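You operate a simulated robot arm through the tools that you are given. There is no shell and no other tool. Be economical: measure what you need, move in short steps, check, and stop when the job is done.

The job below is to be done with a simulated robot arm. You get a single attempt, and the scene is never put back.

JOB
Measure the biscuit, set the length dial and comb the biscuit square.
Fine: dial on the measured length; centre lane; draw the slider and the comb back.
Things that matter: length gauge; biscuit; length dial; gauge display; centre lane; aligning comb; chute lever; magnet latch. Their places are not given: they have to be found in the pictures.

It is judged by the outcome, as a careful person would: the job done as asked, and still so three seconds after it is handed in. It fails if anything else is knocked over, pushed out of place, dropped, spilled or broken.

ROBOT AND FRAMES
A 6-joint arm with a two-finger parallel gripper, fixed in place. Base frame: the origin is at the foot of the arm, x ahead of it, y to its left, z up. Lengths are in mm, angles in degrees, forces in N, time in s.
It reaches about 649 mm from its shoulder. Its first joint turns from -66.0 to 66.0 degrees. Payload 2.1 kg.
Tool frame: the origin (TCP) lies between the finger pads and is the grasp point; the fingertips stand 30 mm ahead of it; z points along the fingers, y is the line along which they close. Largest opening 94 mm; finger width 28, thickness 10; the body of the gripper, 50 by 96 mm, starts 55 mm behind the TCP.
Orientation is that of the tool frame in the base frame, as a unit quaternion [x, y, z, w]. With the fingers straight down and closing along the base's y, the tool's x points along the base's -x, its y along +y and its z along -z.

CONTROLS
- The arm moves only by the tool play_rows. Its argument "rows" is one flat list of numbers, 7 for each row, row after row: the gripper command, from -1 (fully open) to 1 (shut), values between in proportion, then the shift along the base's x, y, z in mm, then the turn, a rotation vector about the base's x, y, z in degrees. In form: [fingers, tx, ty, tz, wx, wy, wz, fingers, tx, ty, tz, wx, wy, wz, ...]. A call has 1 to 20 rows; each row is the pose to reach, as a shift and turn from the pose commanded when the call began. Rows are played at 5 a second. More than 50 mm and 8.6 degrees between two rows, or a gripper value outside its range, and nothing of the call is played. A pose out of reach is approached as far as the arm can. The call stops where the force on the tool passes 80 N (or 10 N more than at its start, if that is more) or the arm is blocked; 0.2 s more then pass. Each finger travels about 72 mm/s and halts on what it meets, pressing with about 25 N; the grip force reading is that of the motor and also rises with nothing between the fingers. The clock runs only during rows and for 0.2 s after the last one: add rows that repeat a pose to give the fingers time. The reply holds the time, the measured pose of the TCP, the force on the tool along the base axes, the opening and the grip force, in the units named above and with some noise.
- Cameras (640 x 400 px; columns grow to the right, rows downward): "scene" is fixed at [68.7, -362.5, 489.2]; the picture's right is [0.76, -0.65, 0.00], its down [-0.37, -0.43, -0.83] and it looks along [0.54, 0.63, -0.56] (base axes); focal length 214 px, centre (320, 200). "wrist" rides on the gripper at [-37, 0, -58] in the tool frame; the picture's right is [0.00, -1.00, 0.00], its down [0.97, 0.00, -0.24] and it looks along [0.24, 0.00, 0.97] (tool axes); focal length 218 px, centre (320, 200).
- camera(camera): a new picture of that camera. No time passes.
- measure_at(camera, pixels): for up to 12 pixels [column, row] of the newest picture of that camera ("zoom" is the newest enlarged one), the place [x, y, z] in the base frame of the surface seen there, good to about 2 mm, but the place of the scene camera against the robot may be out by one fixed shift of up to 25 mm in any direction. No time passes.
- enlarge(camera, box): a new picture of the part [left, top, right, bottom] of that camera's present view, enlarged. No time passes.
- close_job(): hands the job in; it is judged then, once.

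Keep the steps short. Do not move on a guess: measure, check each grasp and each placing, and mend mistakes. In all there are 80 turns and 46 pictures (those below and enlarged ones count). Leave the gripper open and the arm clear of the work at the hand-in unless told otherwise, and finish with a single line.

The tools are called after "Request:" as name(argument=value, ...) on one line, values as JSON. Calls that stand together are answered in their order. play_rows: Moves the arm, as the interface text tells. Its arguments: {"type":"object","properties":{"rows":{"type":"array","items":{"type":"number"}}},"required":["rows"]} The other tools are called the same way: camera (camera) takes a picture; measure_at (camera, pixels) gives the place of the surface under pixels of a picture; enlarge (camera, box) takes an enlarged picture of a part of a camera's view; close_job () hands the job in.

At the start:

```text
t: 0.0
position: [224.7, -178.8, 338.7]
ee_rot: [0.0, 1.0, 0.001, 0.001]
ft_force: [0.1, 0.2, -0.1]
gripper_width: 93.9
gripper_force: 0.0
```

scene: 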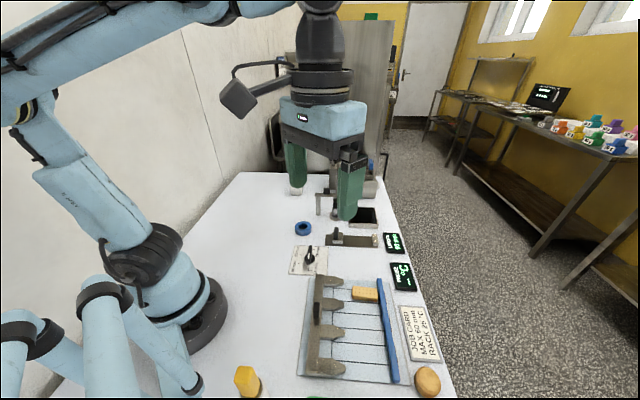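
wrist: 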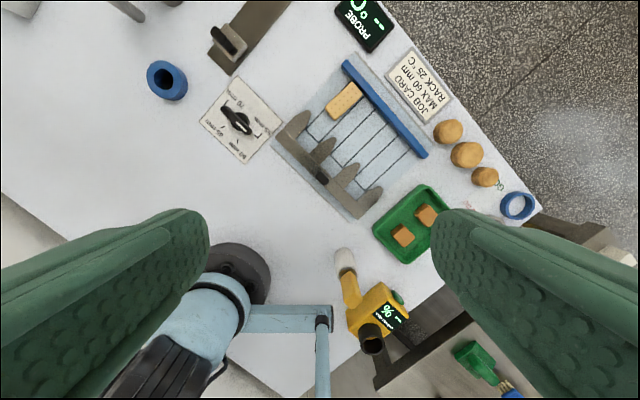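

I see the gauge slide, dial plate, comb rack with the biscuit in the scene picture. I enlarge both views to read them.

Request:
enlarge(camera="scene", box=[270, 170, 450, 290])

Request:
enlarge(camera="wrist", box=[180, 0, 460, 220])

Request:
measure_at(camera="wrist", pixels=[[100, 150], [168, 80], [240, 122], [345, 100], [322, 177], [230, 42], [385, 108], [400, 235], [300, 120], [350, 210], [420, 155], [345, 262]])

```text
3.33 times, centred on (360, 230) of scene
```

zoom: 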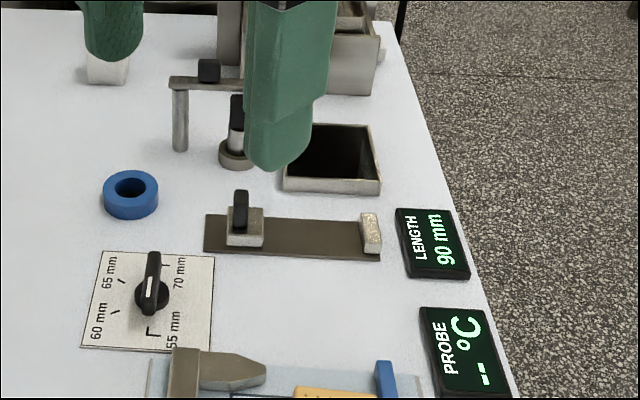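

```text
1.82 times, centred on (320, 110) of wrist
```

zoom: 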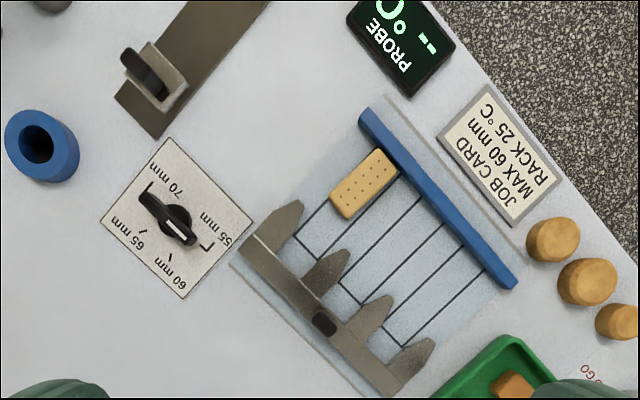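

```text
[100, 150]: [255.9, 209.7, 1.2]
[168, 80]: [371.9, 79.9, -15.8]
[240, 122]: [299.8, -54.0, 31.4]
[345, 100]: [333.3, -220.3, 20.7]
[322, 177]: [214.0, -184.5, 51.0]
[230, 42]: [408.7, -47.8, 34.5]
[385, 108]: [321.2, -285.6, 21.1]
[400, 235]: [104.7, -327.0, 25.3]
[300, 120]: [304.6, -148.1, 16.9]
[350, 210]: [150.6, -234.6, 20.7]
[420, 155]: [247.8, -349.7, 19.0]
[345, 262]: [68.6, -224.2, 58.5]
```

Table is at z≈1. I measure the rack geometry and the gauge from the wrist view at finer points.

Request:
camera(camera="wrist")

Request:
measure_at(camera="wrist", pixels=[[346, 65], [424, 154], [359, 87], [330, 114], [278, 143], [360, 214], [213, 58], [262, 14], [233, 78], [282, 118], [205, 122], [320, 110]])

Request:
measure_at(camera="scene", pixels=[[364, 289], [353, 296], [377, 298], [379, 282], [394, 380], [337, 233], [376, 241], [309, 256], [319, 280], [318, 360], [362, 216], [321, 205]])

```text
41 pictures are left
```

wrist: 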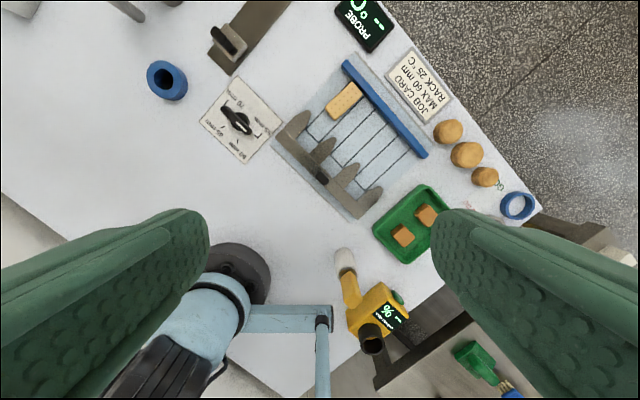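

```text
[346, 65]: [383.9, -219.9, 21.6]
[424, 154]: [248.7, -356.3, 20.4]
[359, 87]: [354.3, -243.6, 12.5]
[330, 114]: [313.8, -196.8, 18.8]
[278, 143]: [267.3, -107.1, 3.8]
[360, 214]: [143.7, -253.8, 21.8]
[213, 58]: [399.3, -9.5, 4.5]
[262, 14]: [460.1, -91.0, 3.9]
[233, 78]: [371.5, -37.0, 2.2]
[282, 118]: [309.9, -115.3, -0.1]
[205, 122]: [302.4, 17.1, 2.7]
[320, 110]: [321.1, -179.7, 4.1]
```

```text
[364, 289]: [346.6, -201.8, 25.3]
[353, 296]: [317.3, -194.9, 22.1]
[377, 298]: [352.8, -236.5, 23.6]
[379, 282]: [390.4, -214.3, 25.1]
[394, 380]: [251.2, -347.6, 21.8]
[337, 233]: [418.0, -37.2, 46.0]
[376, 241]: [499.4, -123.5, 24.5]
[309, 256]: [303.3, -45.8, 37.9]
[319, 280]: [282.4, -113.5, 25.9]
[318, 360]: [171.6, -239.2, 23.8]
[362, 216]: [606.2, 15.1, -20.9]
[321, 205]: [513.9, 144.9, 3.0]
```

Rack axes lie about 45° to the base. I turn the gripper by -45° and go over the gauge for a close view.

Request:
play_rows(rows=[-1, 30, 10, 0, 0, 0, -8, -1, 60, 20, 0, 0, 0, -16, -1, 95, 25, 0, 0, 0, -24, -1, 130, 30, 0, 0, 0, -32, -1, 165, 40, -20, 0, 0, -40, -1, 195, 50, -40, 0, 0, -45, -1, 225, 50, -60, 0, 0, -45, -1, 225, 50, -60, 0, 0, -45])

Request:
camera(camera="wrist")

```text
t: 1.8
position: [451.7, -128.4, 278.6]
ee_rot: [0.382, 0.924, 0.0, 0.001]
ft_force: [-0.2, 0.9, -0.3]
gripper_width: 94.2
gripper_force: 0.1
```

```text
40 pictures are left
```

wrist: 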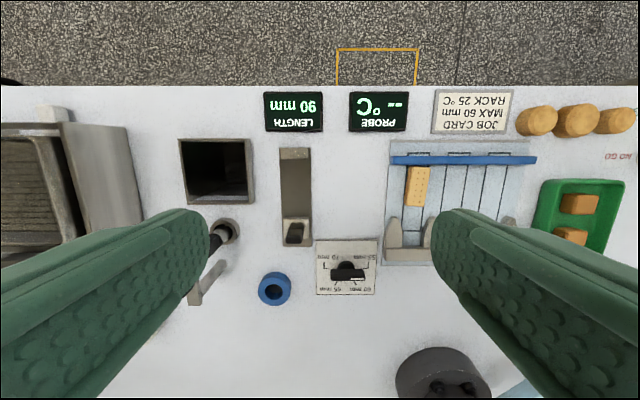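

The view is square to the bench. I enlarge it around the gauge, dial and rack and measure.

Request:
enlarge(camera="wrist", box=[240, 80, 440, 305])

Request:
measure_at(camera="wrist", pixels=[[296, 150], [295, 225], [295, 240], [280, 190], [312, 190], [348, 273], [347, 290], [376, 265], [318, 267], [410, 186], [427, 186], [418, 167]])

Request:
measure_at(camera="wrist", pixels=[[418, 205], [392, 160], [535, 160], [389, 240], [430, 240], [405, 200], [428, 200], [452, 180], [488, 180], [447, 165], [483, 165], [410, 255]])

```text
1.78 times, centred on (340, 192) of wrist
```

zoom: 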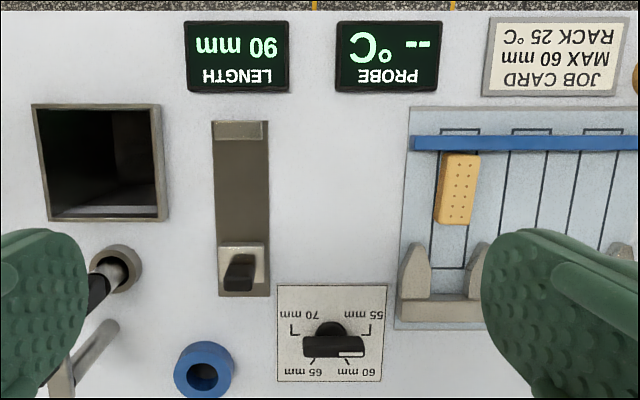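

```text
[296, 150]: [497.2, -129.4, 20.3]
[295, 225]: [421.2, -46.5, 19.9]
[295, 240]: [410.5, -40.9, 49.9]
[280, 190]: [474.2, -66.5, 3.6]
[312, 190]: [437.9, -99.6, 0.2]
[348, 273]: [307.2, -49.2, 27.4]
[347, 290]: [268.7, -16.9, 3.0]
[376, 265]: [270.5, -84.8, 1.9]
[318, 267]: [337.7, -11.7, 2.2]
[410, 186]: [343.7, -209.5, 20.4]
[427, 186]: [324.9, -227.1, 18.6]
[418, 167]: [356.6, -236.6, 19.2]
```

```text
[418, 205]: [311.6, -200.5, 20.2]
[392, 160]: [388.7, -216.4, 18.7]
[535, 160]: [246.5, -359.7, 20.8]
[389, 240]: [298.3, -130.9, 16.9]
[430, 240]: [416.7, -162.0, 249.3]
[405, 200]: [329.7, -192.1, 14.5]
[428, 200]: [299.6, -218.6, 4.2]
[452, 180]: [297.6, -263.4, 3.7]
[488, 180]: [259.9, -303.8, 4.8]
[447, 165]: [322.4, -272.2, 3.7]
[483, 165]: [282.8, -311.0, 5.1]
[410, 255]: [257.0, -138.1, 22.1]
```

The biscuit (about 58 × 28 mm, top z≈20) lies a bit skew in an outer lane; the slider is open at 90 mm. I go over the rack for a closer view.

Request:
play_rows(rows=[-1, -35, -35, -20, 0, 0, 0, -1, -70, -70, -40, 0, 0, 0, -1, -105, -105, -60, 0, 0, 0, -1, -140, -138, -79, 0, 0, 0, -1, -140, -138, -79, 0, 0, 0])

Request:
camera(camera="wrist")

```text
refused: row 1 steps farther than a row can; nothing moved
```

```text
38 pictures are left
```

wrist: 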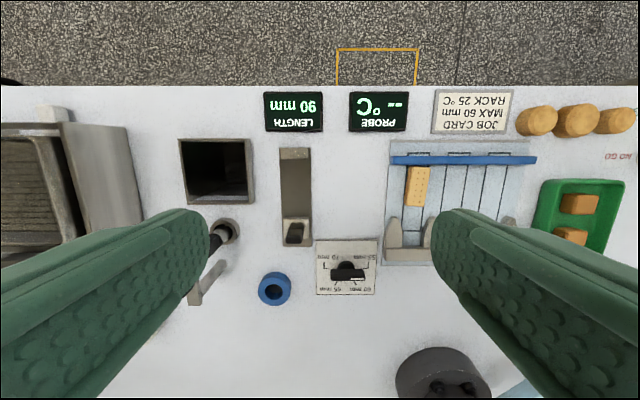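

The first step was too long; I repeat with smaller ones.

Request:
play_rows(rows=[-1, -28, -28, -16, 0, 0, 0, -1, -56, -56, -32, 0, 0, 0, -1, -84, -84, -48, 0, 0, 0, -1, -112, -112, -64, 0, 0, 0, -1, -140, -138, -79, 0, 0, 0, -1, -140, -138, -79, 0, 0, 0])

Request:
enlarge(camera="wrist", box=[160, 60, 480, 260])

```text
t: 3.2
position: [309.2, -265.9, 201.7]
ee_rot: [0.381, 0.924, 0.0, 0.001]
ft_force: [0.9, 0.6, -0.6]
gripper_width: 93.9
gripper_force: 0.0
```

```text
2.00 times, centred on (320, 160) of wrist
```

zoom: 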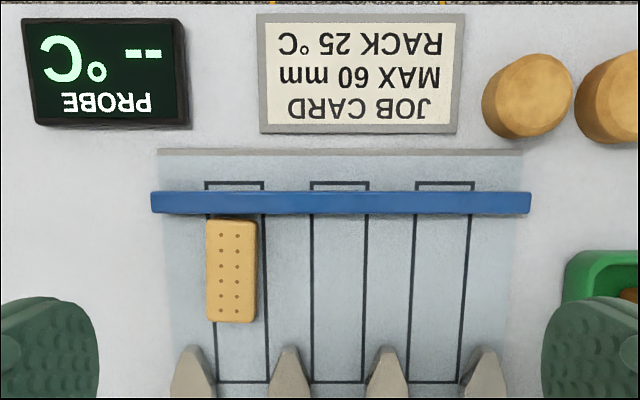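

Three lanes; the biscuit is in the left one here, slightly skew. I measure its corners, the lanes and the teeth.

Request:
measure_at(camera="zoom", pixels=[[211, 223], [254, 225], [209, 316], [251, 318], [311, 230], [367, 230], [311, 378], [364, 378], [170, 203], [510, 203], [290, 352], [388, 352]])

Request:
measure_at(camera="zoom", pixels=[[232, 221], [232, 318], [208, 270], [254, 270], [340, 212], [193, 352], [487, 352], [340, 300], [415, 230], [472, 230], [265, 230], [207, 185]])

```text
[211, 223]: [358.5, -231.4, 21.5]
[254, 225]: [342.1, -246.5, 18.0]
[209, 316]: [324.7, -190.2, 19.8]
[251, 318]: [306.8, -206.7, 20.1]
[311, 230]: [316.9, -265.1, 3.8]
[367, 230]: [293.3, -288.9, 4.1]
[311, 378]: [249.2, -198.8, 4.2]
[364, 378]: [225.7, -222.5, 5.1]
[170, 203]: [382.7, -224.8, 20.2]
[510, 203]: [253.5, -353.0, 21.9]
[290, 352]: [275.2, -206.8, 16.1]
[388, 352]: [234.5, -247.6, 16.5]
```

```text
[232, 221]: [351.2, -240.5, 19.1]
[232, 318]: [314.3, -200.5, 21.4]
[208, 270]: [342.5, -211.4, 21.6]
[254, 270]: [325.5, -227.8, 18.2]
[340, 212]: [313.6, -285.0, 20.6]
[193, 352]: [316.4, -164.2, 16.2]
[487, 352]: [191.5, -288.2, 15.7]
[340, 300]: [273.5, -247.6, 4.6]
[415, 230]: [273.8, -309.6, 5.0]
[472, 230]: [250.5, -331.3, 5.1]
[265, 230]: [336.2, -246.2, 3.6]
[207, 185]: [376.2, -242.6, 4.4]
```

Biscuit centre is at about (334, -219), turned about -4.5° from the lane. I move over it, half open, and go partly down to check.

Request:
play_rows(rows=[-0.3, 12, 24, -20, 0, 0, -2, -0.3, 24, 47.4, -40, 0, 0, -4.5, -0.3, 24, 47.4, -85, 0, 0, -4.5, -0.3, 24, 47.4, -125, 0, 0, -4.5, -0.3, 24, 47.4, -125, 0, 0, -4.5])

Request:
camera(camera="wrist")

```text
t: 4.4
position: [336.9, -218.1, 74.6]
ee_rot: [0.419, 0.908, -0.001, 0.001]
ft_force: [0.3, -0.3, 0.4]
gripper_width: 61.0
gripper_force: 0.0
```

```text
36 pictures are left
```

wrist: 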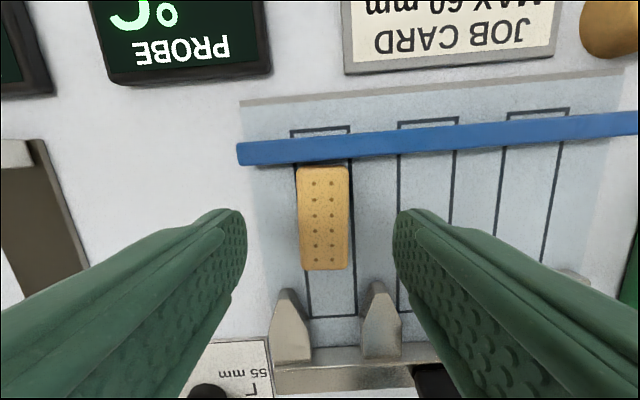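

Aligned: biscuit centred between the fingers and square to them. Down and close.

Request:
play_rows(rows=[-0.3, 0, 0, -18, 0, 0, 0, -0.3, 0, 0, -36, 0, 0, 0, -0.3, 0, 0, -36, 0, 0, 0, 1, 0, 0, -36, 0, 0, 0, 1, 0, 0, -36, 0, 0, 0, 1, 0, 0, -36, 0, 0, 0, 1, 0, 0, -36, 0, 0, 0, 1, 0, 0, -36, 0, 0, 0])

Request:
camera(camera="wrist")

```text
t: 6.2
position: [335.3, -220.8, 37.6]
ee_rot: [0.418, 0.908, -0.001, 0.0]
ft_force: [0.2, 0.4, 0.4]
gripper_width: 26.8
gripper_force: 14.2
```

```text
35 pictures are left
```

wrist: 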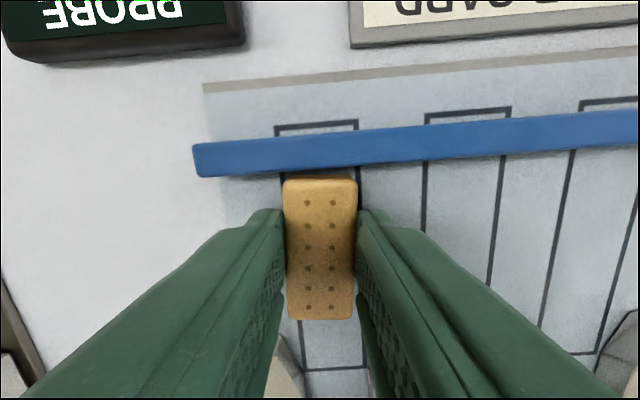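

Gripped at 26.8 mm. Lift and carry it towards the gauge, turning back square, and look.

Request:
play_rows(rows=[1, 0, 0, 30, 0, 0, 0, 1, 0, 0, 70, 0, 0, 0, 1, 0, 0, 110, 0, 0, 0, 1, 30, 30, 110, 0, 0, 2, 1, 60, 60, 110, 0, 0, 4.5, 1, 90, 90, 110, 0, 0, 4.5, 1, 126, 120, 110, 0, 0, 4.5, 1, 126, 130, 110, 0, 0, 4.5, 1, 126, 130, 110, 0, 0, 4.5])

Request:
camera(camera="wrist")

Request:
enlarge(camera="scene", box=[280, 170, 440, 290])

```text
t: 8.2
position: [461.4, -87.7, 149.2]
ee_rot: [0.382, 0.924, -0.001, 0.001]
ft_force: [0.2, -0.1, -0.6]
gripper_width: 26.8
gripper_force: 13.8
```

```text
34 pictures are left
```

wrist: 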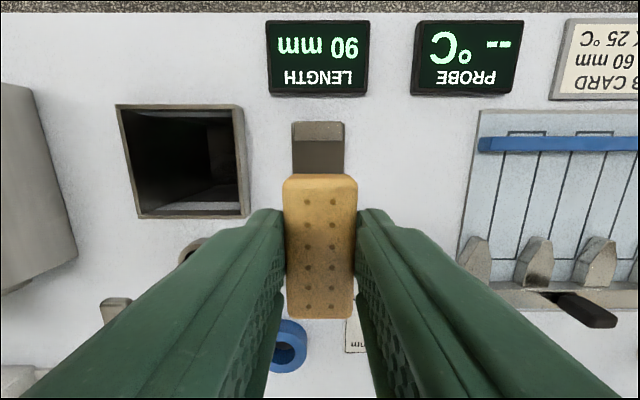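

```text
3.33 times, centred on (360, 230) of scene
```

zoom: 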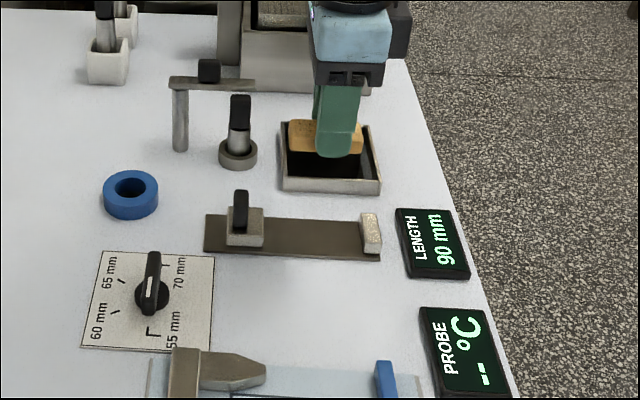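

I measure the biscuit ends, the anvil face and the gauge sides.

Request:
measure_at(camera="wrist", pixels=[[320, 178], [320, 315], [318, 130], [318, 139], [318, 144], [293, 160], [343, 160], [318, 160], [293, 130], [343, 130], [289, 250], [352, 250]])

Request:
measure_at(camera="zoom", pixels=[[234, 222], [252, 222], [262, 222], [262, 238], [369, 218], [364, 240], [240, 196], [300, 222], [300, 250], [262, 246], [230, 244], [375, 255]])

```text
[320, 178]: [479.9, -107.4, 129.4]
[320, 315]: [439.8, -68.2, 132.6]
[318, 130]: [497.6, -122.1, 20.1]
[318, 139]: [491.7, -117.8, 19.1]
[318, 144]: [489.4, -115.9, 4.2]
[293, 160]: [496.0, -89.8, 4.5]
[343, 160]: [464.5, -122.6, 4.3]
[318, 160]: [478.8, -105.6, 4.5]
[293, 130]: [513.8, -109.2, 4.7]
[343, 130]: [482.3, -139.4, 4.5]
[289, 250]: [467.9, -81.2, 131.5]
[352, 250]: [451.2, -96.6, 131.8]
```

```text
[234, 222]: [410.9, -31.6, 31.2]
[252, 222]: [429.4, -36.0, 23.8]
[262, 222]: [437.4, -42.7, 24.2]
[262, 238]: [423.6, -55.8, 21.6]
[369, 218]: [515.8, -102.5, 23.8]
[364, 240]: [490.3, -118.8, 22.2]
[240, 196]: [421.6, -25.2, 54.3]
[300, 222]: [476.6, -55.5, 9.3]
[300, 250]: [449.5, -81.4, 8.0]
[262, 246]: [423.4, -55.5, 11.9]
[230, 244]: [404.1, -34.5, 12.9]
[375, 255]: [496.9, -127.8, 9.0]
```

Anvil face is at s≈430 along the gauge, biscuit far end at s≈415. Before lowering I check the heights of the chute lever and latch beside it.

Request:
measure_at(camera="zoom", pixels=[[240, 98], [239, 125], [238, 155], [208, 65], [180, 85], [180, 145], [245, 84], [290, 185], [375, 188], [285, 135]])

```text
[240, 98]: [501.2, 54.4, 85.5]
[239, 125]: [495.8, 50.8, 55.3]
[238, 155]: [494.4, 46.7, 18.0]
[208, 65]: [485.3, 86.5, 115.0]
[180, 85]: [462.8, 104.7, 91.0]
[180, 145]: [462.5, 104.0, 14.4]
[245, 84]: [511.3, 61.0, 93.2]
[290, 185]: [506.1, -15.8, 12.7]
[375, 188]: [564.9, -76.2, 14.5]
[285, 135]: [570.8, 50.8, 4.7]
```

All are clear of the gripper (t≥345). I lower the biscuit onto the gauge and open slightly.

Request:
play_rows(rows=[1, 9.2, -6.4, -35, 0, 0, 0, 1, 9.2, -6.4, -70, 0, 0, 0, 1, 9.2, -6.4, -95, 0, 0, 0, 1, 9.2, -6.4, -108.9, 0, 0, 0, 1, 9.2, -6.4, -108.9, 0, 0, 0])

Request:
camera(camera="wrist")

Request:
enlarge(camera="scene", box=[310, 190, 430, 270])

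```text
t: 9.4
position: [469.1, -96.5, 39.6]
ee_rot: [0.383, 0.924, 0.0, 0.0]
ft_force: [-1.0, -0.9, -0.2]
gripper_width: 27.0
gripper_force: 13.3
```

```text
32 pictures are left
```

wrist: 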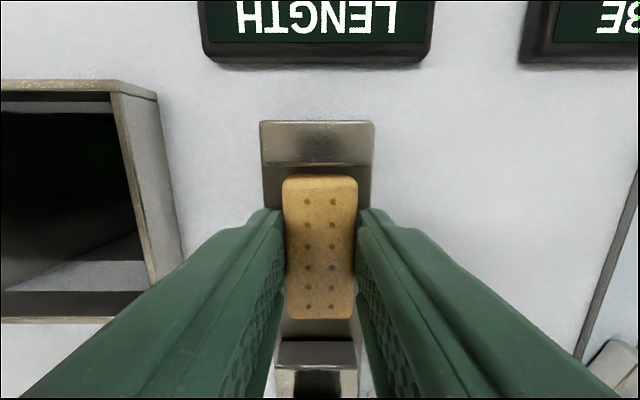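

```text
5.00 times, centred on (370, 230) of scene
```

zoom: 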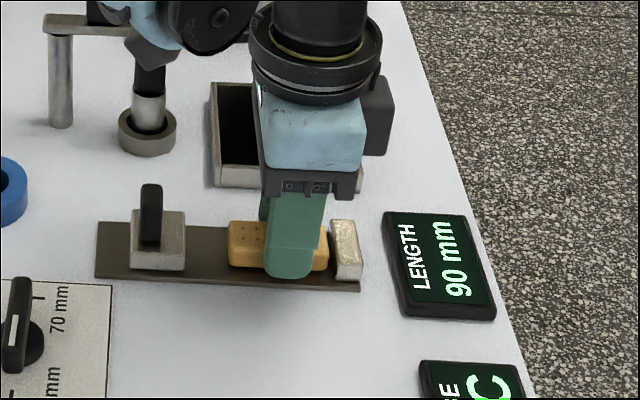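

Biscuit sits on the gauge just short of the anvil. Open a little, rise and move back over the slider knob.

Request:
play_rows(rows=[0, 0, 0, 0, 0, 0, 0, 0, 0, 0, 0, 0, 0, 0, 0, 0, 0, 0, 0, 0, 0, 0, 0, 0, 40, 0, 0, 0, 0, 0, 0, 80, 0, 0, 0, 0, -30, 30, 80, 0, 0, 0, 0, -45, 45, 80, 0, 0, 0, 0, -45, 45, 80, 0, 0, 0])

Request:
camera(camera="wrist")

```text
t: 11.2
position: [424.7, -51.4, 118.9]
ee_rot: [0.383, 0.924, 0.0, 0.001]
ft_force: [0.0, 0.0, 0.0]
gripper_width: 47.2
gripper_force: 0.1
```

```text
30 pictures are left
```

wrist: 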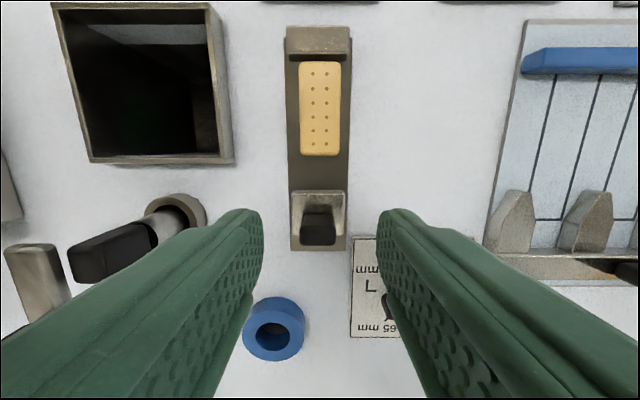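

I measure the knob, slider block and biscuit ends.

Request:
measure_at(camera="wrist", pixels=[[319, 225], [319, 242], [302, 235], [334, 235], [318, 210], [318, 195], [297, 200], [343, 200], [319, 65], [319, 153], [318, 58], [301, 110]])

Request:
measure_at(camera="wrist", pixels=[[338, 110], [318, 190], [295, 240], [345, 240], [260, 310], [385, 300], [305, 220], [333, 220]])

```text
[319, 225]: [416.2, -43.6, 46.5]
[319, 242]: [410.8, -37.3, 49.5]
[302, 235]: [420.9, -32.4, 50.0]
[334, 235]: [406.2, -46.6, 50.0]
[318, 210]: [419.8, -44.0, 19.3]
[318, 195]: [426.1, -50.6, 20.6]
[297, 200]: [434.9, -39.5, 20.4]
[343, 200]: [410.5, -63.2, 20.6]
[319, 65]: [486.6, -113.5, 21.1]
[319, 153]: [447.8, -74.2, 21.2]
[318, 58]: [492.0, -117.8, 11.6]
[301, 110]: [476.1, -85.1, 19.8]
```

```text
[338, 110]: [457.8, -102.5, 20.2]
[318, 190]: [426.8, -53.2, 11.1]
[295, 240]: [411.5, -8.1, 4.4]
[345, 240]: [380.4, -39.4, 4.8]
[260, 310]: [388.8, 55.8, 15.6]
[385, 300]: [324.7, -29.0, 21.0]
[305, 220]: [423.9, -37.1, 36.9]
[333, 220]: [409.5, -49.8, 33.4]
```

Knob is 20 mm wide at (412, -39), z 20–50. I lower onto it and grip.

Request:
play_rows(rows=[0, -11.5, 12.1, 0, 0, 0, 0, 0, -11.5, 12.1, -32, 0, 0, 0, 0, -11.5, 12.1, -64, 0, 0, 0, 0, -11.5, 12.1, -64, 0, 0, 0, 1, -11.5, 12.1, -64, 0, 0, 0, 1, -11.5, 12.1, -64, 0, 0, 0, 1, -11.5, 12.1, -64, 0, 0, 0])

Request:
play_rows(rows=[1, 3.5, -3.5, 0, 0, 0, 0, 1, 7, -7, 0, 0, 0, 0, 1, 10.5, -10.5, 0, 0, 0, 0, 1, 14, -14, 0, 0, 0, 0, 1, 17.5, -17.5, 0, 0, 0, 0, 1, 17.5, -17.5, 0, 0, 0, 0])

Request:
camera(camera="wrist")

```text
t: 12.8
position: [413.1, -38.7, 54.9]
ee_rot: [0.382, 0.924, 0.002, 0.001]
ft_force: [15.8, 13.4, -17.1]
gripper_width: 23.5
gripper_force: 45.1
```

```text
t: 14.2
position: [430.3, -56.5, 56.8]
ee_rot: [0.382, 0.924, 0.002, 0.001]
ft_force: [17.3, 19.1, -41.4]
gripper_width: 23.6
gripper_force: 45.2
```

```text
29 pictures are left
```

wrist: 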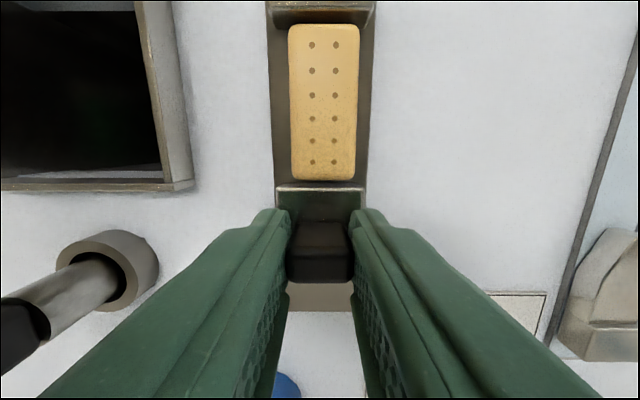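

Slider follows; there is a sideways load of about 25 N, so I shift the hand slightly to ease it and advance a little more.

Request:
play_rows(rows=[1, 0.7, 0.7, -0.8, 0, 0, 0, 1, 2.1, -0.7, -0.8, 0, 0, 0, 1, 3.5, -2.1, -0.8, 0, 0, 0, 1, 3.5, -2.1, -0.8, 0, 0, 0])

Request:
enlarge(camera="scene", box=[310, 190, 430, 270])

```text
t: 15.2
position: [433.2, -58.6, 55.3]
ee_rot: [0.383, 0.924, 0.001, 0.0]
ft_force: [13.4, 13.8, -0.6]
gripper_width: 23.4
gripper_force: 45.1
```

```text
5.00 times, centred on (370, 230) of scene
```

zoom: 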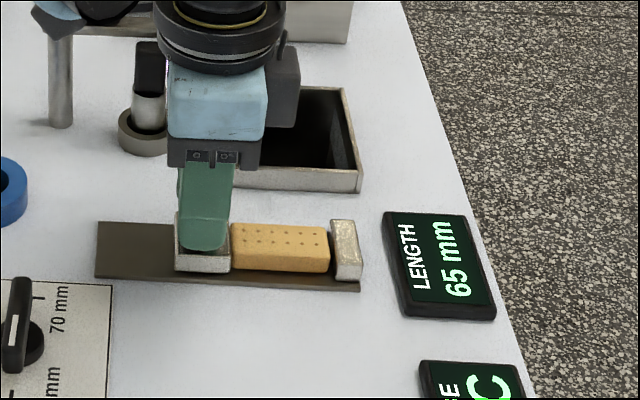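

Display reads 65 mm, with small gaps still at the ends. I close in further by small steps.

Request:
play_rows(rows=[1, 1, 0, 0, 0, 0, 0, 1, 1.7, -0.7, 0, 0, 0, 0, 1, 2.4, -1.4, 0, 0, 0, 0, 1, 2.4, -1.4, 0, 0, 0, 0])

Request:
enlarge(camera="scene", box=[310, 190, 430, 270])

```text
t: 16.2
position: [434.0, -60.9, 55.9]
ee_rot: [0.383, 0.924, -0.001, 0.0]
ft_force: [-3.0, 3.8, 44.8]
gripper_width: 23.7
gripper_force: 44.8
```

```text
5.00 times, centred on (370, 230) of scene
```

zoom: 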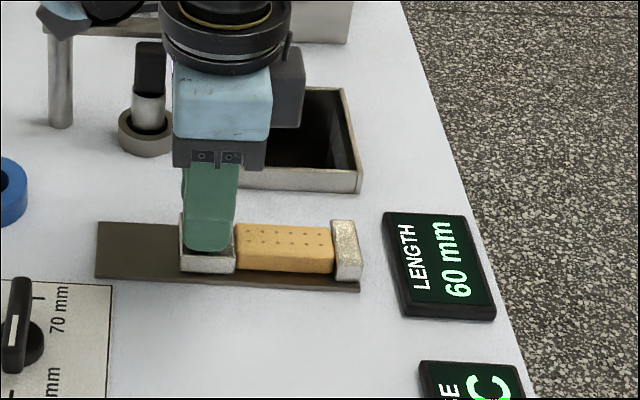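

Display reads 60 mm and the ends look closed. I press 2 mm more to be sure it's tight.

Request:
play_rows(rows=[1, 0.7, -0.7, 0.6, 0, 0, 0, 1, 1.4, -1.4, 0.6, 0, 0, 0, 1, 1.4, -1.4, 0.6, 0, 0, 0])

Request:
enlarge(camera="scene", box=[310, 190, 430, 270])

```text
t: 17.0
position: [434.9, -61.0, 54.6]
ee_rot: [0.382, 0.924, -0.002, -0.001]
ft_force: [-20.7, 15.0, 14.6]
gripper_width: 23.3
gripper_force: 45.2
```

```text
5.00 times, centred on (370, 230) of scene
```

zoom: 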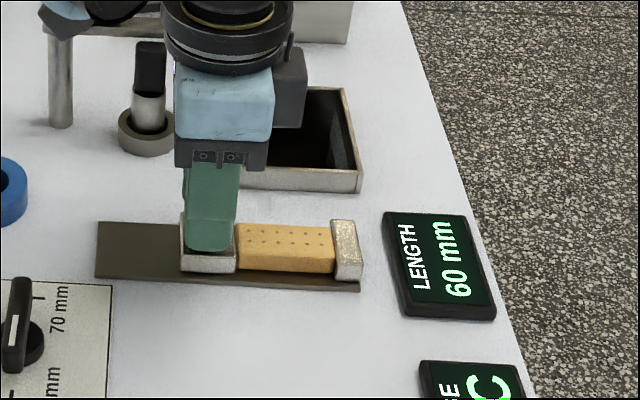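

Tight at 25 N: the biscuit measures 60 mm. Now I draw the slider back to the start.

Request:
play_rows(rows=[1, -4, 4, 0, 0, 0, 0, 1, -8, 8, 0, 0, 0, 0, 1, -12, 12, 0, 0, 0, 0, 1, -16, 16, 0, 0, 0, 0, 1, -20, 20, 0, 0, 0, 0, 1, -23, 23, 0, 0, 0, 0, 1, -23, 23, 0, 0, 0, 0])

Request:
enlarge(camera="scene", box=[310, 190, 430, 270])

```text
t: 18.6
position: [412.9, -39.5, 56.3]
ee_rot: [0.383, 0.924, 0.0, 0.0]
ft_force: [3.9, -9.0, -27.7]
gripper_width: 23.9
gripper_force: 44.8
```

```text
5.00 times, centred on (370, 230) of scene
```

zoom: 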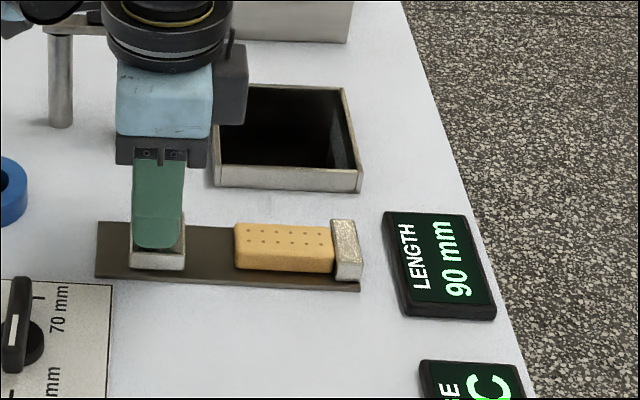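

Slider is back at 90. I release, rise, go over the biscuit and check.

Request:
play_rows(rows=[0, 0, 0, 0, 0, 0, 0, 0, 0, 0, 0, 0, 0, 0, 0, 0, 0, 0, 0, 0, 0, 0, 0, 0, 30, 0, 0, 0, 0, 15, -15, 45, 0, 0, 0, 0, 35, -37, 45, 0, 0, 0, 0, 54.8, -58.6, 45, 0, 0, 0, 0, 54.8, -58.6, 25, 0, 0, 0, 0, 54.8, -58.6, 25, 0, 0, 0])

Request:
camera(camera="wrist")

```text
t: 20.6
position: [470.9, -99.2, 80.2]
ee_rot: [0.382, 0.924, -0.001, 0.0]
ft_force: [-0.6, 0.1, -0.3]
gripper_width: 46.9
gripper_force: 0.1
```

```text
24 pictures are left
```

wrist: 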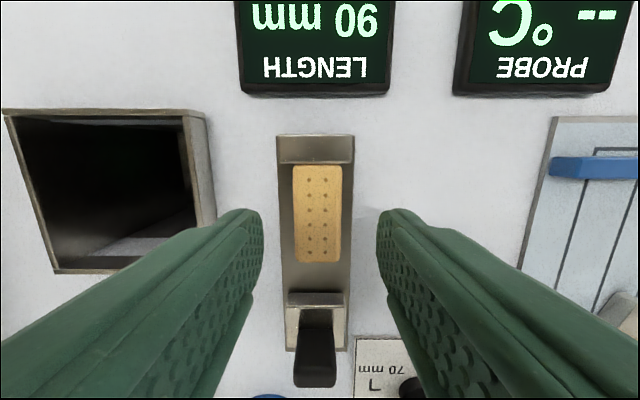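

Biscuit is centred between the fingers. Down, grip, lift.

Request:
play_rows(rows=[0, 0, 0, -20, 0, 0, 0, 0, 0, 0, -41, 0, 0, 0, 0, 0, 0, -41, 0, 0, 0, 1, 0, 0, -41, 0, 0, 0, 1, 0, 0, -41, 0, 0, 0, 1, 0, 0, -41, 0, 0, 0, 1, 0, 0, -41, 0, 0, 0, 1, 0, 0, 0, 0, 0, 0, 1, 0, 0, 40, 0, 0, 0, 1, 0, 0, 40, 0, 0, 0])

```text
t: 22.8
position: [470.0, -98.6, 119.9]
ee_rot: [0.383, 0.924, 0.0, 0.001]
ft_force: [0.4, 0.0, 0.0]
gripper_width: 26.9
gripper_force: 14.4
```

Gripped (26.9). Carry it to above the centre lane and look.

Request:
play_rows(rows=[1, -30, -27, 0, 0, 0, 0, 1, -60, -54, 0, 0, 0, 0, 1, -90, -82, 0, 0, 0, 0, 1, -120, -109, 0, 0, 0, 0, 1, -150, -136, 0, 0, 0, 0, 1, -180.9, -163.9, 0, 0, 0, 0, 1, -180.9, -163.9, -45, 0, 0, 0, 1, -180.9, -163.9, -45, 0, 0, 0])

Request:
camera(camera="wrist")

```text
t: 24.6
position: [289.3, -259.8, 75.5]
ee_rot: [0.383, 0.924, 0.0, 0.001]
ft_force: [0.2, 0.8, -0.2]
gripper_width: 26.9
gripper_force: 14.2
```

```text
23 pictures are left
```

wrist: 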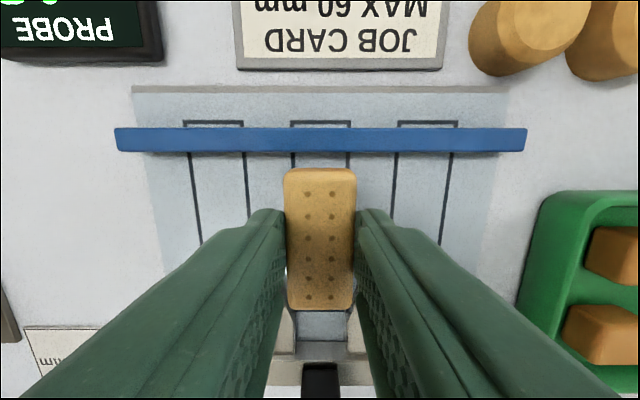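

Centred in the middle lane (lane columns 293–350, biscuit 320). Lower, release, rise and look.

Request:
play_rows(rows=[1, 0, 0, -20, 0, 0, 0, 1, 0, 0, -36.8, 0, 0, 0, 1, 0, 0, -36.8, 0, 0, 0, 0, 0, 0, -36.8, 0, 0, 0, 0, 0, 0, -36.8, 0, 0, 0, 0, 0, 0, -36.8, 0, 0, 0, 0, 0, 0, 0, 0, 0, 0, 0, 0, 0, 40, 0, 0, 0, 0, -14, 14, 80, 0, 0, 0, 0, -14, 14, 80, 0, 0, 0])

Request:
camera(camera="wrist")

```text
t: 26.8
position: [273.3, -247.9, 155.9]
ee_rot: [0.383, 0.924, 0.0, 0.001]
ft_force: [0.7, 0.0, -0.5]
gripper_width: 46.9
gripper_force: 0.1
```

```text
22 pictures are left
```

wrist: 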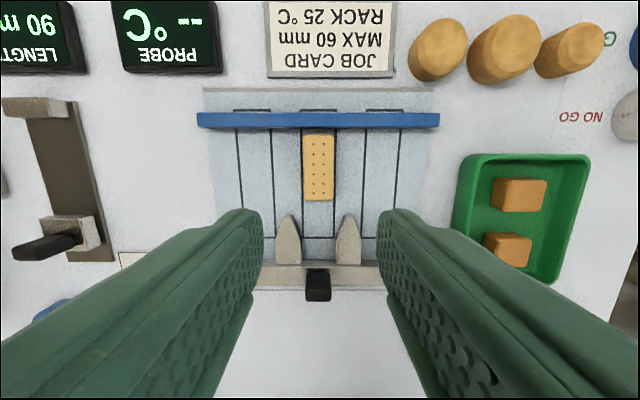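

Biscuit lies in the centre lane. I measure the comb handle and teeth while here.

Request:
measure_at(camera="wrist", pixels=[[318, 277], [318, 297], [307, 285], [330, 285], [289, 218], [348, 218], [289, 270], [350, 282], [319, 137], [319, 199], [305, 170], [333, 170]])

```text
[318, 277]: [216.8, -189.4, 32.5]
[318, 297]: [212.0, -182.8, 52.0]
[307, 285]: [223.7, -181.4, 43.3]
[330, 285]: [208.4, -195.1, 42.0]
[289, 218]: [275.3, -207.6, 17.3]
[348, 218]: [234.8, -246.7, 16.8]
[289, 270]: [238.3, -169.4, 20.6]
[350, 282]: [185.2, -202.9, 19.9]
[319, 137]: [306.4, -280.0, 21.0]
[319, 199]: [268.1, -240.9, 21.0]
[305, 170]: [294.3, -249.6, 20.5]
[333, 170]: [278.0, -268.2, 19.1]
```

Comb handle is at s≈281, t≈20, top z 52. Now the dial: I go above it and look.

Request:
play_rows(rows=[0, 8, 38, 10, 0, 0, 0, 0, 16, 76, 10, 0, 0, 0, 0, 24, 114, 10, 0, 0, 0, 0, 32, 152, 0, 0, 0, 0, 0, 40, 190, -10, 0, 0, 0, 0, 40, 190, -25, 0, 0, 0, 0, 40, 190, -25, 0, 0, 0])

Request:
camera(camera="wrist")

Request:
enlarge(camera="wrist", box=[260, 200, 380, 280])

```text
t: 28.4
position: [314.7, -57.8, 129.3]
ee_rot: [0.383, 0.924, 0.0, 0.0]
ft_force: [0.0, 0.6, -0.7]
gripper_width: 46.9
gripper_force: 0.1
```

```text
21 pictures are left
```

wrist: 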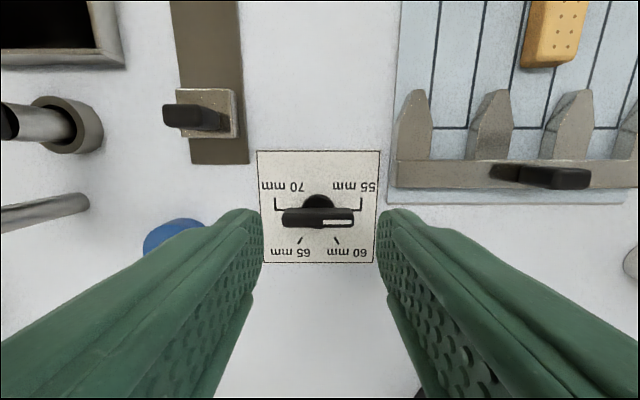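

```text
5.00 times, centred on (320, 240) of wrist
```

zoom: 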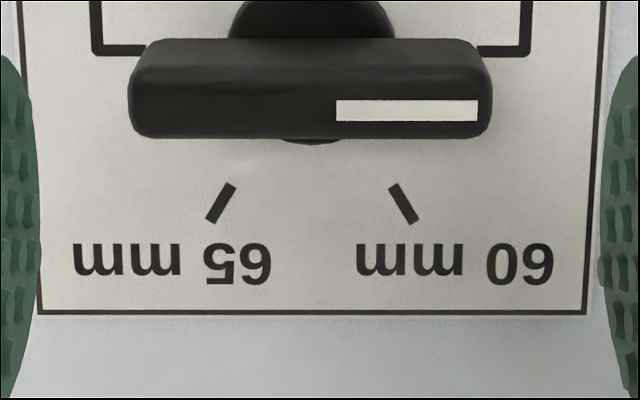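

Pointer (white mark) now points to 55; the 60 mark lies about 60° clockwise. I measure the ticks, plate corners and knob to get centre and angle.

Request:
measure_at(camera="zoom", pixels=[[403, 203], [220, 203], [390, 186], [416, 221], [135, 90], [488, 90], [310, 60], [310, 120], [310, 20], [525, 45], [98, 45], [312, 142]])

Request:
measure_at(camera="wrist", pixels=[[259, 153], [379, 153], [373, 262], [265, 262], [279, 206], [360, 200], [279, 198], [360, 208], [317, 200], [285, 215], [353, 215], [319, 222]])

```text
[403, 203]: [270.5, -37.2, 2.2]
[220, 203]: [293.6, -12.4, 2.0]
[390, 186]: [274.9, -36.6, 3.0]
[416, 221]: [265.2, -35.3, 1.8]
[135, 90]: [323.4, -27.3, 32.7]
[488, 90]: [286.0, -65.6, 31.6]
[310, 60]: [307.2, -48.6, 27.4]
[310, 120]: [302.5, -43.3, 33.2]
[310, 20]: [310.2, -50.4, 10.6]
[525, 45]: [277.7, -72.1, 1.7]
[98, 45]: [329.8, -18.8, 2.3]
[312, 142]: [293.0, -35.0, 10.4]
```

```text
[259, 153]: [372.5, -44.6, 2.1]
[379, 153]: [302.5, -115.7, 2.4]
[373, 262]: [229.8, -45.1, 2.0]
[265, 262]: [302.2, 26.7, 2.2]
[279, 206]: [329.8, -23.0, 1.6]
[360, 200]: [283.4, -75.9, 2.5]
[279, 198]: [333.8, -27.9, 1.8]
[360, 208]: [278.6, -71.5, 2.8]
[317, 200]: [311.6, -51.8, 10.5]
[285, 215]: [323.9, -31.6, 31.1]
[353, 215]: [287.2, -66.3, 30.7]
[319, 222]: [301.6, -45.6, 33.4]
```

Dial centre about (302.6, -45.3), handle 53 × 8 mm, top z 33; 60 lies 60° clockwise. I turn the hand +90° over the dial so the fingers close across the handle.

Request:
play_rows(rows=[0, -1, 1, 0, 0, 0, 8.2, 0, -2, 2, 0, 0, 0, 16.4, 0, -3, 3, 0, 0, 0, 24.6, 0, -4, 4, 0, 0, 0, 32.8, 0, -5, 5, 0, 0, 0, 41, 0, -6, 6, 0, 0, 0, 49.2, 0, -7, 7, 0, 0, 0, 57.4, 0, -8, 8, 0, 0, 0, 65.6, 0, -9, 9, 0, 0, 0, 73.8, 0, -10, 10, 0, 0, 0, 82, 0, -11.5, 11.3, 0, 0, 0, 90, 0, -11.5, 11.3, -30, 0, 0, 90, 0, -11.5, 11.3, -50, 0, 0, 90, 0, -11.5, 11.3, -50, 0, 0, 90])

Request:
camera(camera="wrist")

```text
t: 31.4
position: [302.7, -44.9, 81.0]
ee_rot: [-0.383, 0.924, 0.001, 0.0]
ft_force: [-0.5, -0.9, 0.6]
gripper_width: 47.0
gripper_force: 0.1
```

```text
19 pictures are left
```

wrist: 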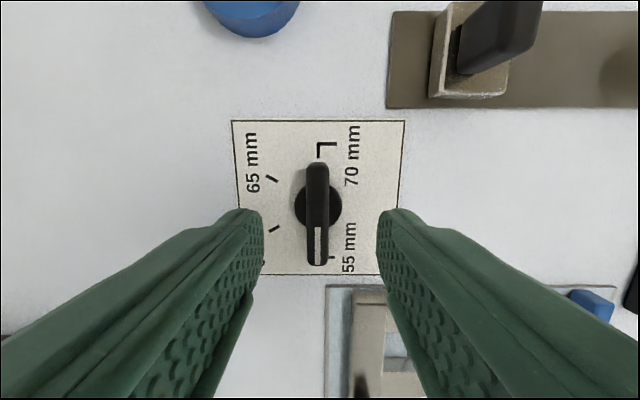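

Handle is centred (column 318). Lower, grip, then check forces.

Request:
play_rows(rows=[0, 0, 0, -18, 0, 0, 0, 0, 0, 0, -35, 0, 0, 0, 0, 0, 0, -35, 0, 0, 0, 1, 0, 0, -35, 0, 0, 0, 1, 0, 0, -35, 0, 0, 0, 1, 0, 0, -35, 0, 0, 0, 1, 0, 0, -35, 0, 0, 0, 1, 0, 0, -35, 0, 0, 0])

```text
t: 33.2
position: [303.7, -44.4, 46.4]
ee_rot: [-0.384, 0.924, 0.003, 0.0]
ft_force: [-16.1, 19.3, -13.1]
gripper_width: 11.7
gripper_force: 44.2
```

Gripped (11.7). There is 25 N toward -e1, so I shift 1 mm that way and turn -30°.

Request:
play_rows(rows=[1, -0.8, 0.8, 0, 0, 0, 0, 1, -0.8, 0.8, 0, 0, 0, -7.5, 1, -0.8, 0.8, 0, 0, 0, -15, 1, -0.8, 0.8, 0, 0, 0, -22.5, 1, -0.8, 0.8, 0, 0, 0, -30, 1, -0.8, 0.8, 0, 0, 0, -30])

Request:
camera(camera="wrist")

```text
t: 34.6
position: [302.2, -44.3, 46.8]
ee_rot: [-0.129, 0.992, 0.002, 0.0]
ft_force: [-15.7, 20.1, -24.0]
gripper_width: 11.7
gripper_force: 44.8
```

```text
18 pictures are left
```

wrist: 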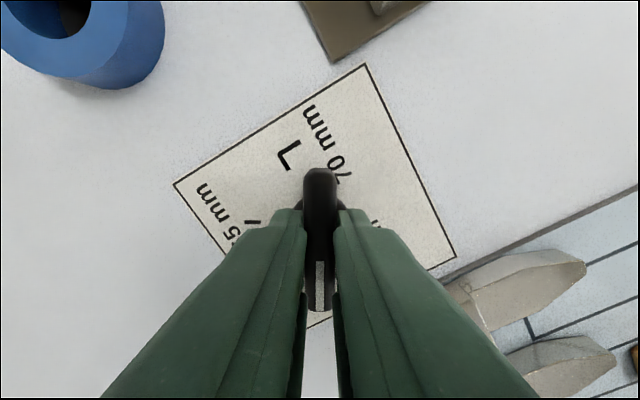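

Dial follows. Turn the other -30°.

Request:
play_rows(rows=[1, -0.5, 0.6, 0, 0, 0, -7.5, 1, -0.5, 0.6, 0, 0, 0, -15, 1, -0.5, 0.6, 0, 0, 0, -22.5, 1, -0.5, 0.6, 0, 0, 0, -30, 1, -0.5, 0.6, 0, 0, 0, -30, 0.4, -0.5, 0.6, 0, 0, 0, -30, 0, -0.5, 0.6, 0, 0, 0, -30, 0, -0.5, 0.6, 0, 0, 0, -30, 0, -0.5, 0.6, 30, 0, 0, -30, 0, -0.5, 0.6, 70, 0, 0, -30, 0, -0.5, 0.6, 70, 0, 0, -30])

Request:
enlarge(camera="wrist", box=[220, 140, 420, 280])

```text
t: 37.0
position: [301.2, -43.2, 116.4]
ee_rot: [0.131, 0.991, -0.001, 0.001]
ft_force: [0.1, 0.5, 0.2]
gripper_width: 47.2
gripper_force: 0.0
```

```text
2.86 times, centred on (320, 210) of wrist
```

zoom: 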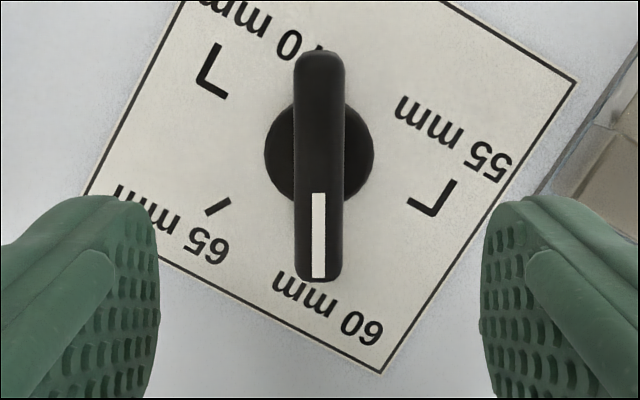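

Pointer lies on the 60 mark. Now turn back -30° and move over the comb handle.

Request:
play_rows(rows=[0, -20, -30, 10, 0, 0, -7.5, 0, -40, -60, 10, 0, 0, -15, 0, -60, -90, 10, 0, 0, -22.5, 0, -75, -120, 10, 0, 0, -30, 0, -88.7, -140.9, 0, 0, 0, -30, 0, -88.7, -140.9, -10, 0, 0, -30, 0, -88.7, -140.9, -10, 0, 0, -30])

Request:
camera(camera="wrist")

```text
t: 38.6
position: [212.9, -184.3, 107.3]
ee_rot: [0.383, 0.924, 0.0, 0.002]
ft_force: [-0.2, 0.4, -0.1]
gripper_width: 46.8
gripper_force: 0.1
```

```text
16 pictures are left
```

wrist: 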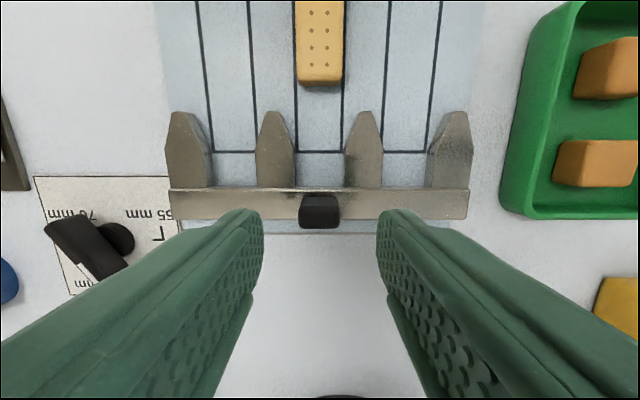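

Request:
measure_at(camera="wrist", pixels=[[319, 200], [319, 215], [319, 225], [305, 212], [334, 212], [273, 115], [362, 115], [319, 188], [230, 205], [320, 85], [240, 191], [240, 215]])

```text
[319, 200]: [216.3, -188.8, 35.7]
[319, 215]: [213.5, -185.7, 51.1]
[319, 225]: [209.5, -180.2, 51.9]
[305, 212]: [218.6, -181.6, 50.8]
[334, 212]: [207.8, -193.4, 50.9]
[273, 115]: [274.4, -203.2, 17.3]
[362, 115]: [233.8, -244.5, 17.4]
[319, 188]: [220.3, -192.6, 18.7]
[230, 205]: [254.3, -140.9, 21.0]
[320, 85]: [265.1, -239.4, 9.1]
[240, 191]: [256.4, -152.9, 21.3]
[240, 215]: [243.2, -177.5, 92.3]
```

Handle centre s≈280, t≈19; bar front is about 65 mm from the biscuit. Lower onto the handle and grip.

Request:
play_rows(rows=[0, -0.5, 0.3, -25, 0, 0, 0, 0, -0.5, 0.3, -48, 0, 0, 0, 0, -0.5, 0.3, -48, 0, 0, 0, 1, -0.5, 0.3, -48, 0, 0, 0, 1, -0.5, 0.3, -48, 0, 0, 0, 1, -0.5, 0.3, -48, 0, 0, 0, 1, -0.5, 0.3, -48, 0, 0, 0])

```text
t: 40.2
position: [213.2, -184.2, 57.7]
ee_rot: [0.381, 0.924, 0.001, 0.001]
ft_force: [14.2, 10.4, -25.3]
gripper_width: 23.8
gripper_force: 45.0
```

Gripped (23.8). Ease sideways slightly and push the comb 30 mm.

Request:
play_rows(rows=[1, 0.7, 0.7, -0.6, 0, 0, 0, 1, 4.2, -2.8, -0.6, 0, 0, 0, 1, 7.7, -6.3, -0.6, 0, 0, 0, 1, 11.2, -9.8, -0.6, 0, 0, 0, 1, 14.7, -13.3, -0.6, 0, 0, 0, 1, 18.2, -16.8, -0.6, 0, 0, 0, 1, 21.7, -20.3, -0.6, 0, 0, 0, 1, 21.7, -20.3, -0.6, 0, 0, 0])

Request:
camera(camera="wrist")

```text
t: 42.0
position: [233.7, -205.2, 58.7]
ee_rot: [0.383, 0.924, -0.002, 0.0]
ft_force: [-8.2, -5.0, 13.6]
gripper_width: 23.9
gripper_force: 45.0
```

```text
15 pictures are left
```

wrist: 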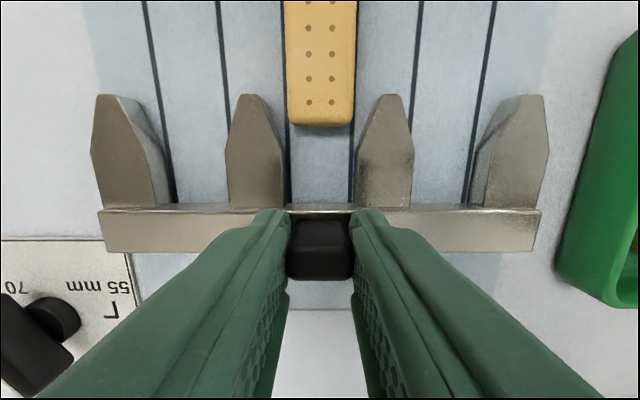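

Comb slides well, biscuit right in the gap. Push 28 mm more.

Request:
play_rows(rows=[1, 3.5, -3.5, 0, 0, 0, 0, 1, 7, -7, 0, 0, 0, 0, 1, 10.5, -10.5, 0, 0, 0, 0, 1, 14, -14, 0, 0, 0, 0, 1, 17.5, -17.5, 0, 0, 0, 0, 1, 20, -20, 0, 0, 0, 0, 1, 20, -20, 0, 0, 0, 0])

Request:
camera(camera="wrist")

Request:
enlarge(camera="scene", box=[290, 260, 440, 390])

```text
t: 43.6
position: [254.4, -225.5, 58.1]
ee_rot: [0.383, 0.924, -0.001, 0.001]
ft_force: [-11.2, -8.5, 44.7]
gripper_width: 23.9
gripper_force: 45.0
```

```text
14 pictures are left
```

wrist: 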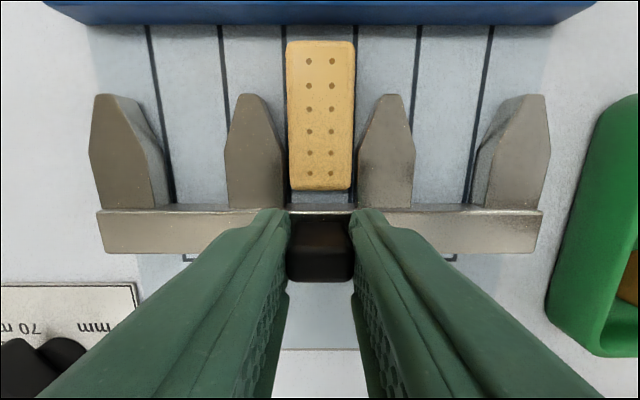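

```text
3.08 times, centred on (365, 325) of scene
```

zoom: 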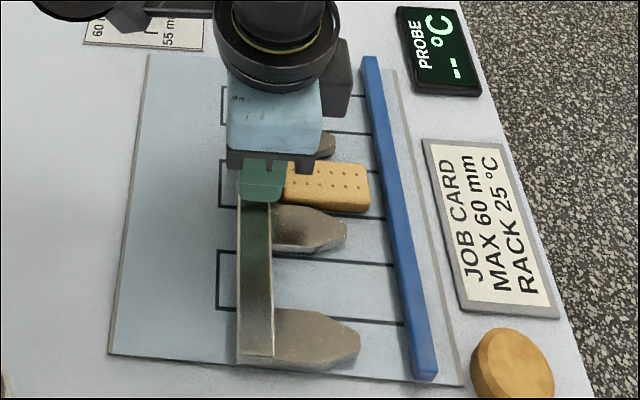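

About 8 mm to biscuit and 7 mm to the fence remain. Ease height and push in small steps.

Request:
play_rows(rows=[1, 1.2, -1.2, 0.8, 0, 0, 0, 1, 2.8, -2.8, 0.8, 0, 0, 0, 1, 4.2, -4.2, 0.8, 0, 0, 0, 1, 5.6, -5.6, 0.8, 0, 0, 0, 1, 7, -7, 0.8, 0, 0, 0, 1, 8.4, -8.4, 0.8, 0, 0, 0, 1, 8.4, -8.4, 0.8, 0, 0, 0])

Request:
camera(camera="wrist")

```text
t: 45.2
position: [262.5, -232.7, 58.3]
ee_rot: [0.383, 0.924, 0.0, 0.001]
ft_force: [-11.7, -6.8, -43.6]
gripper_width: 23.6
gripper_force: 44.9
```

```text
12 pictures are left
```

wrist: 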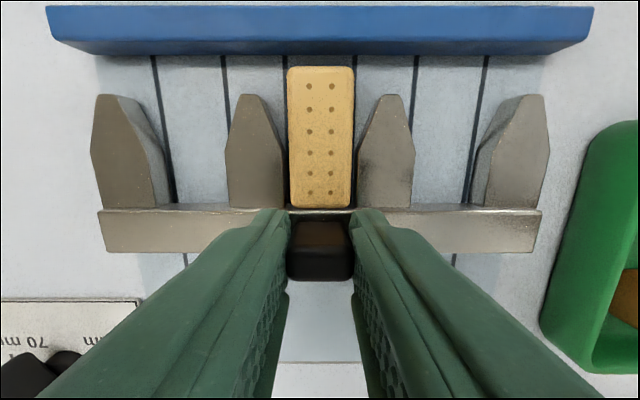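

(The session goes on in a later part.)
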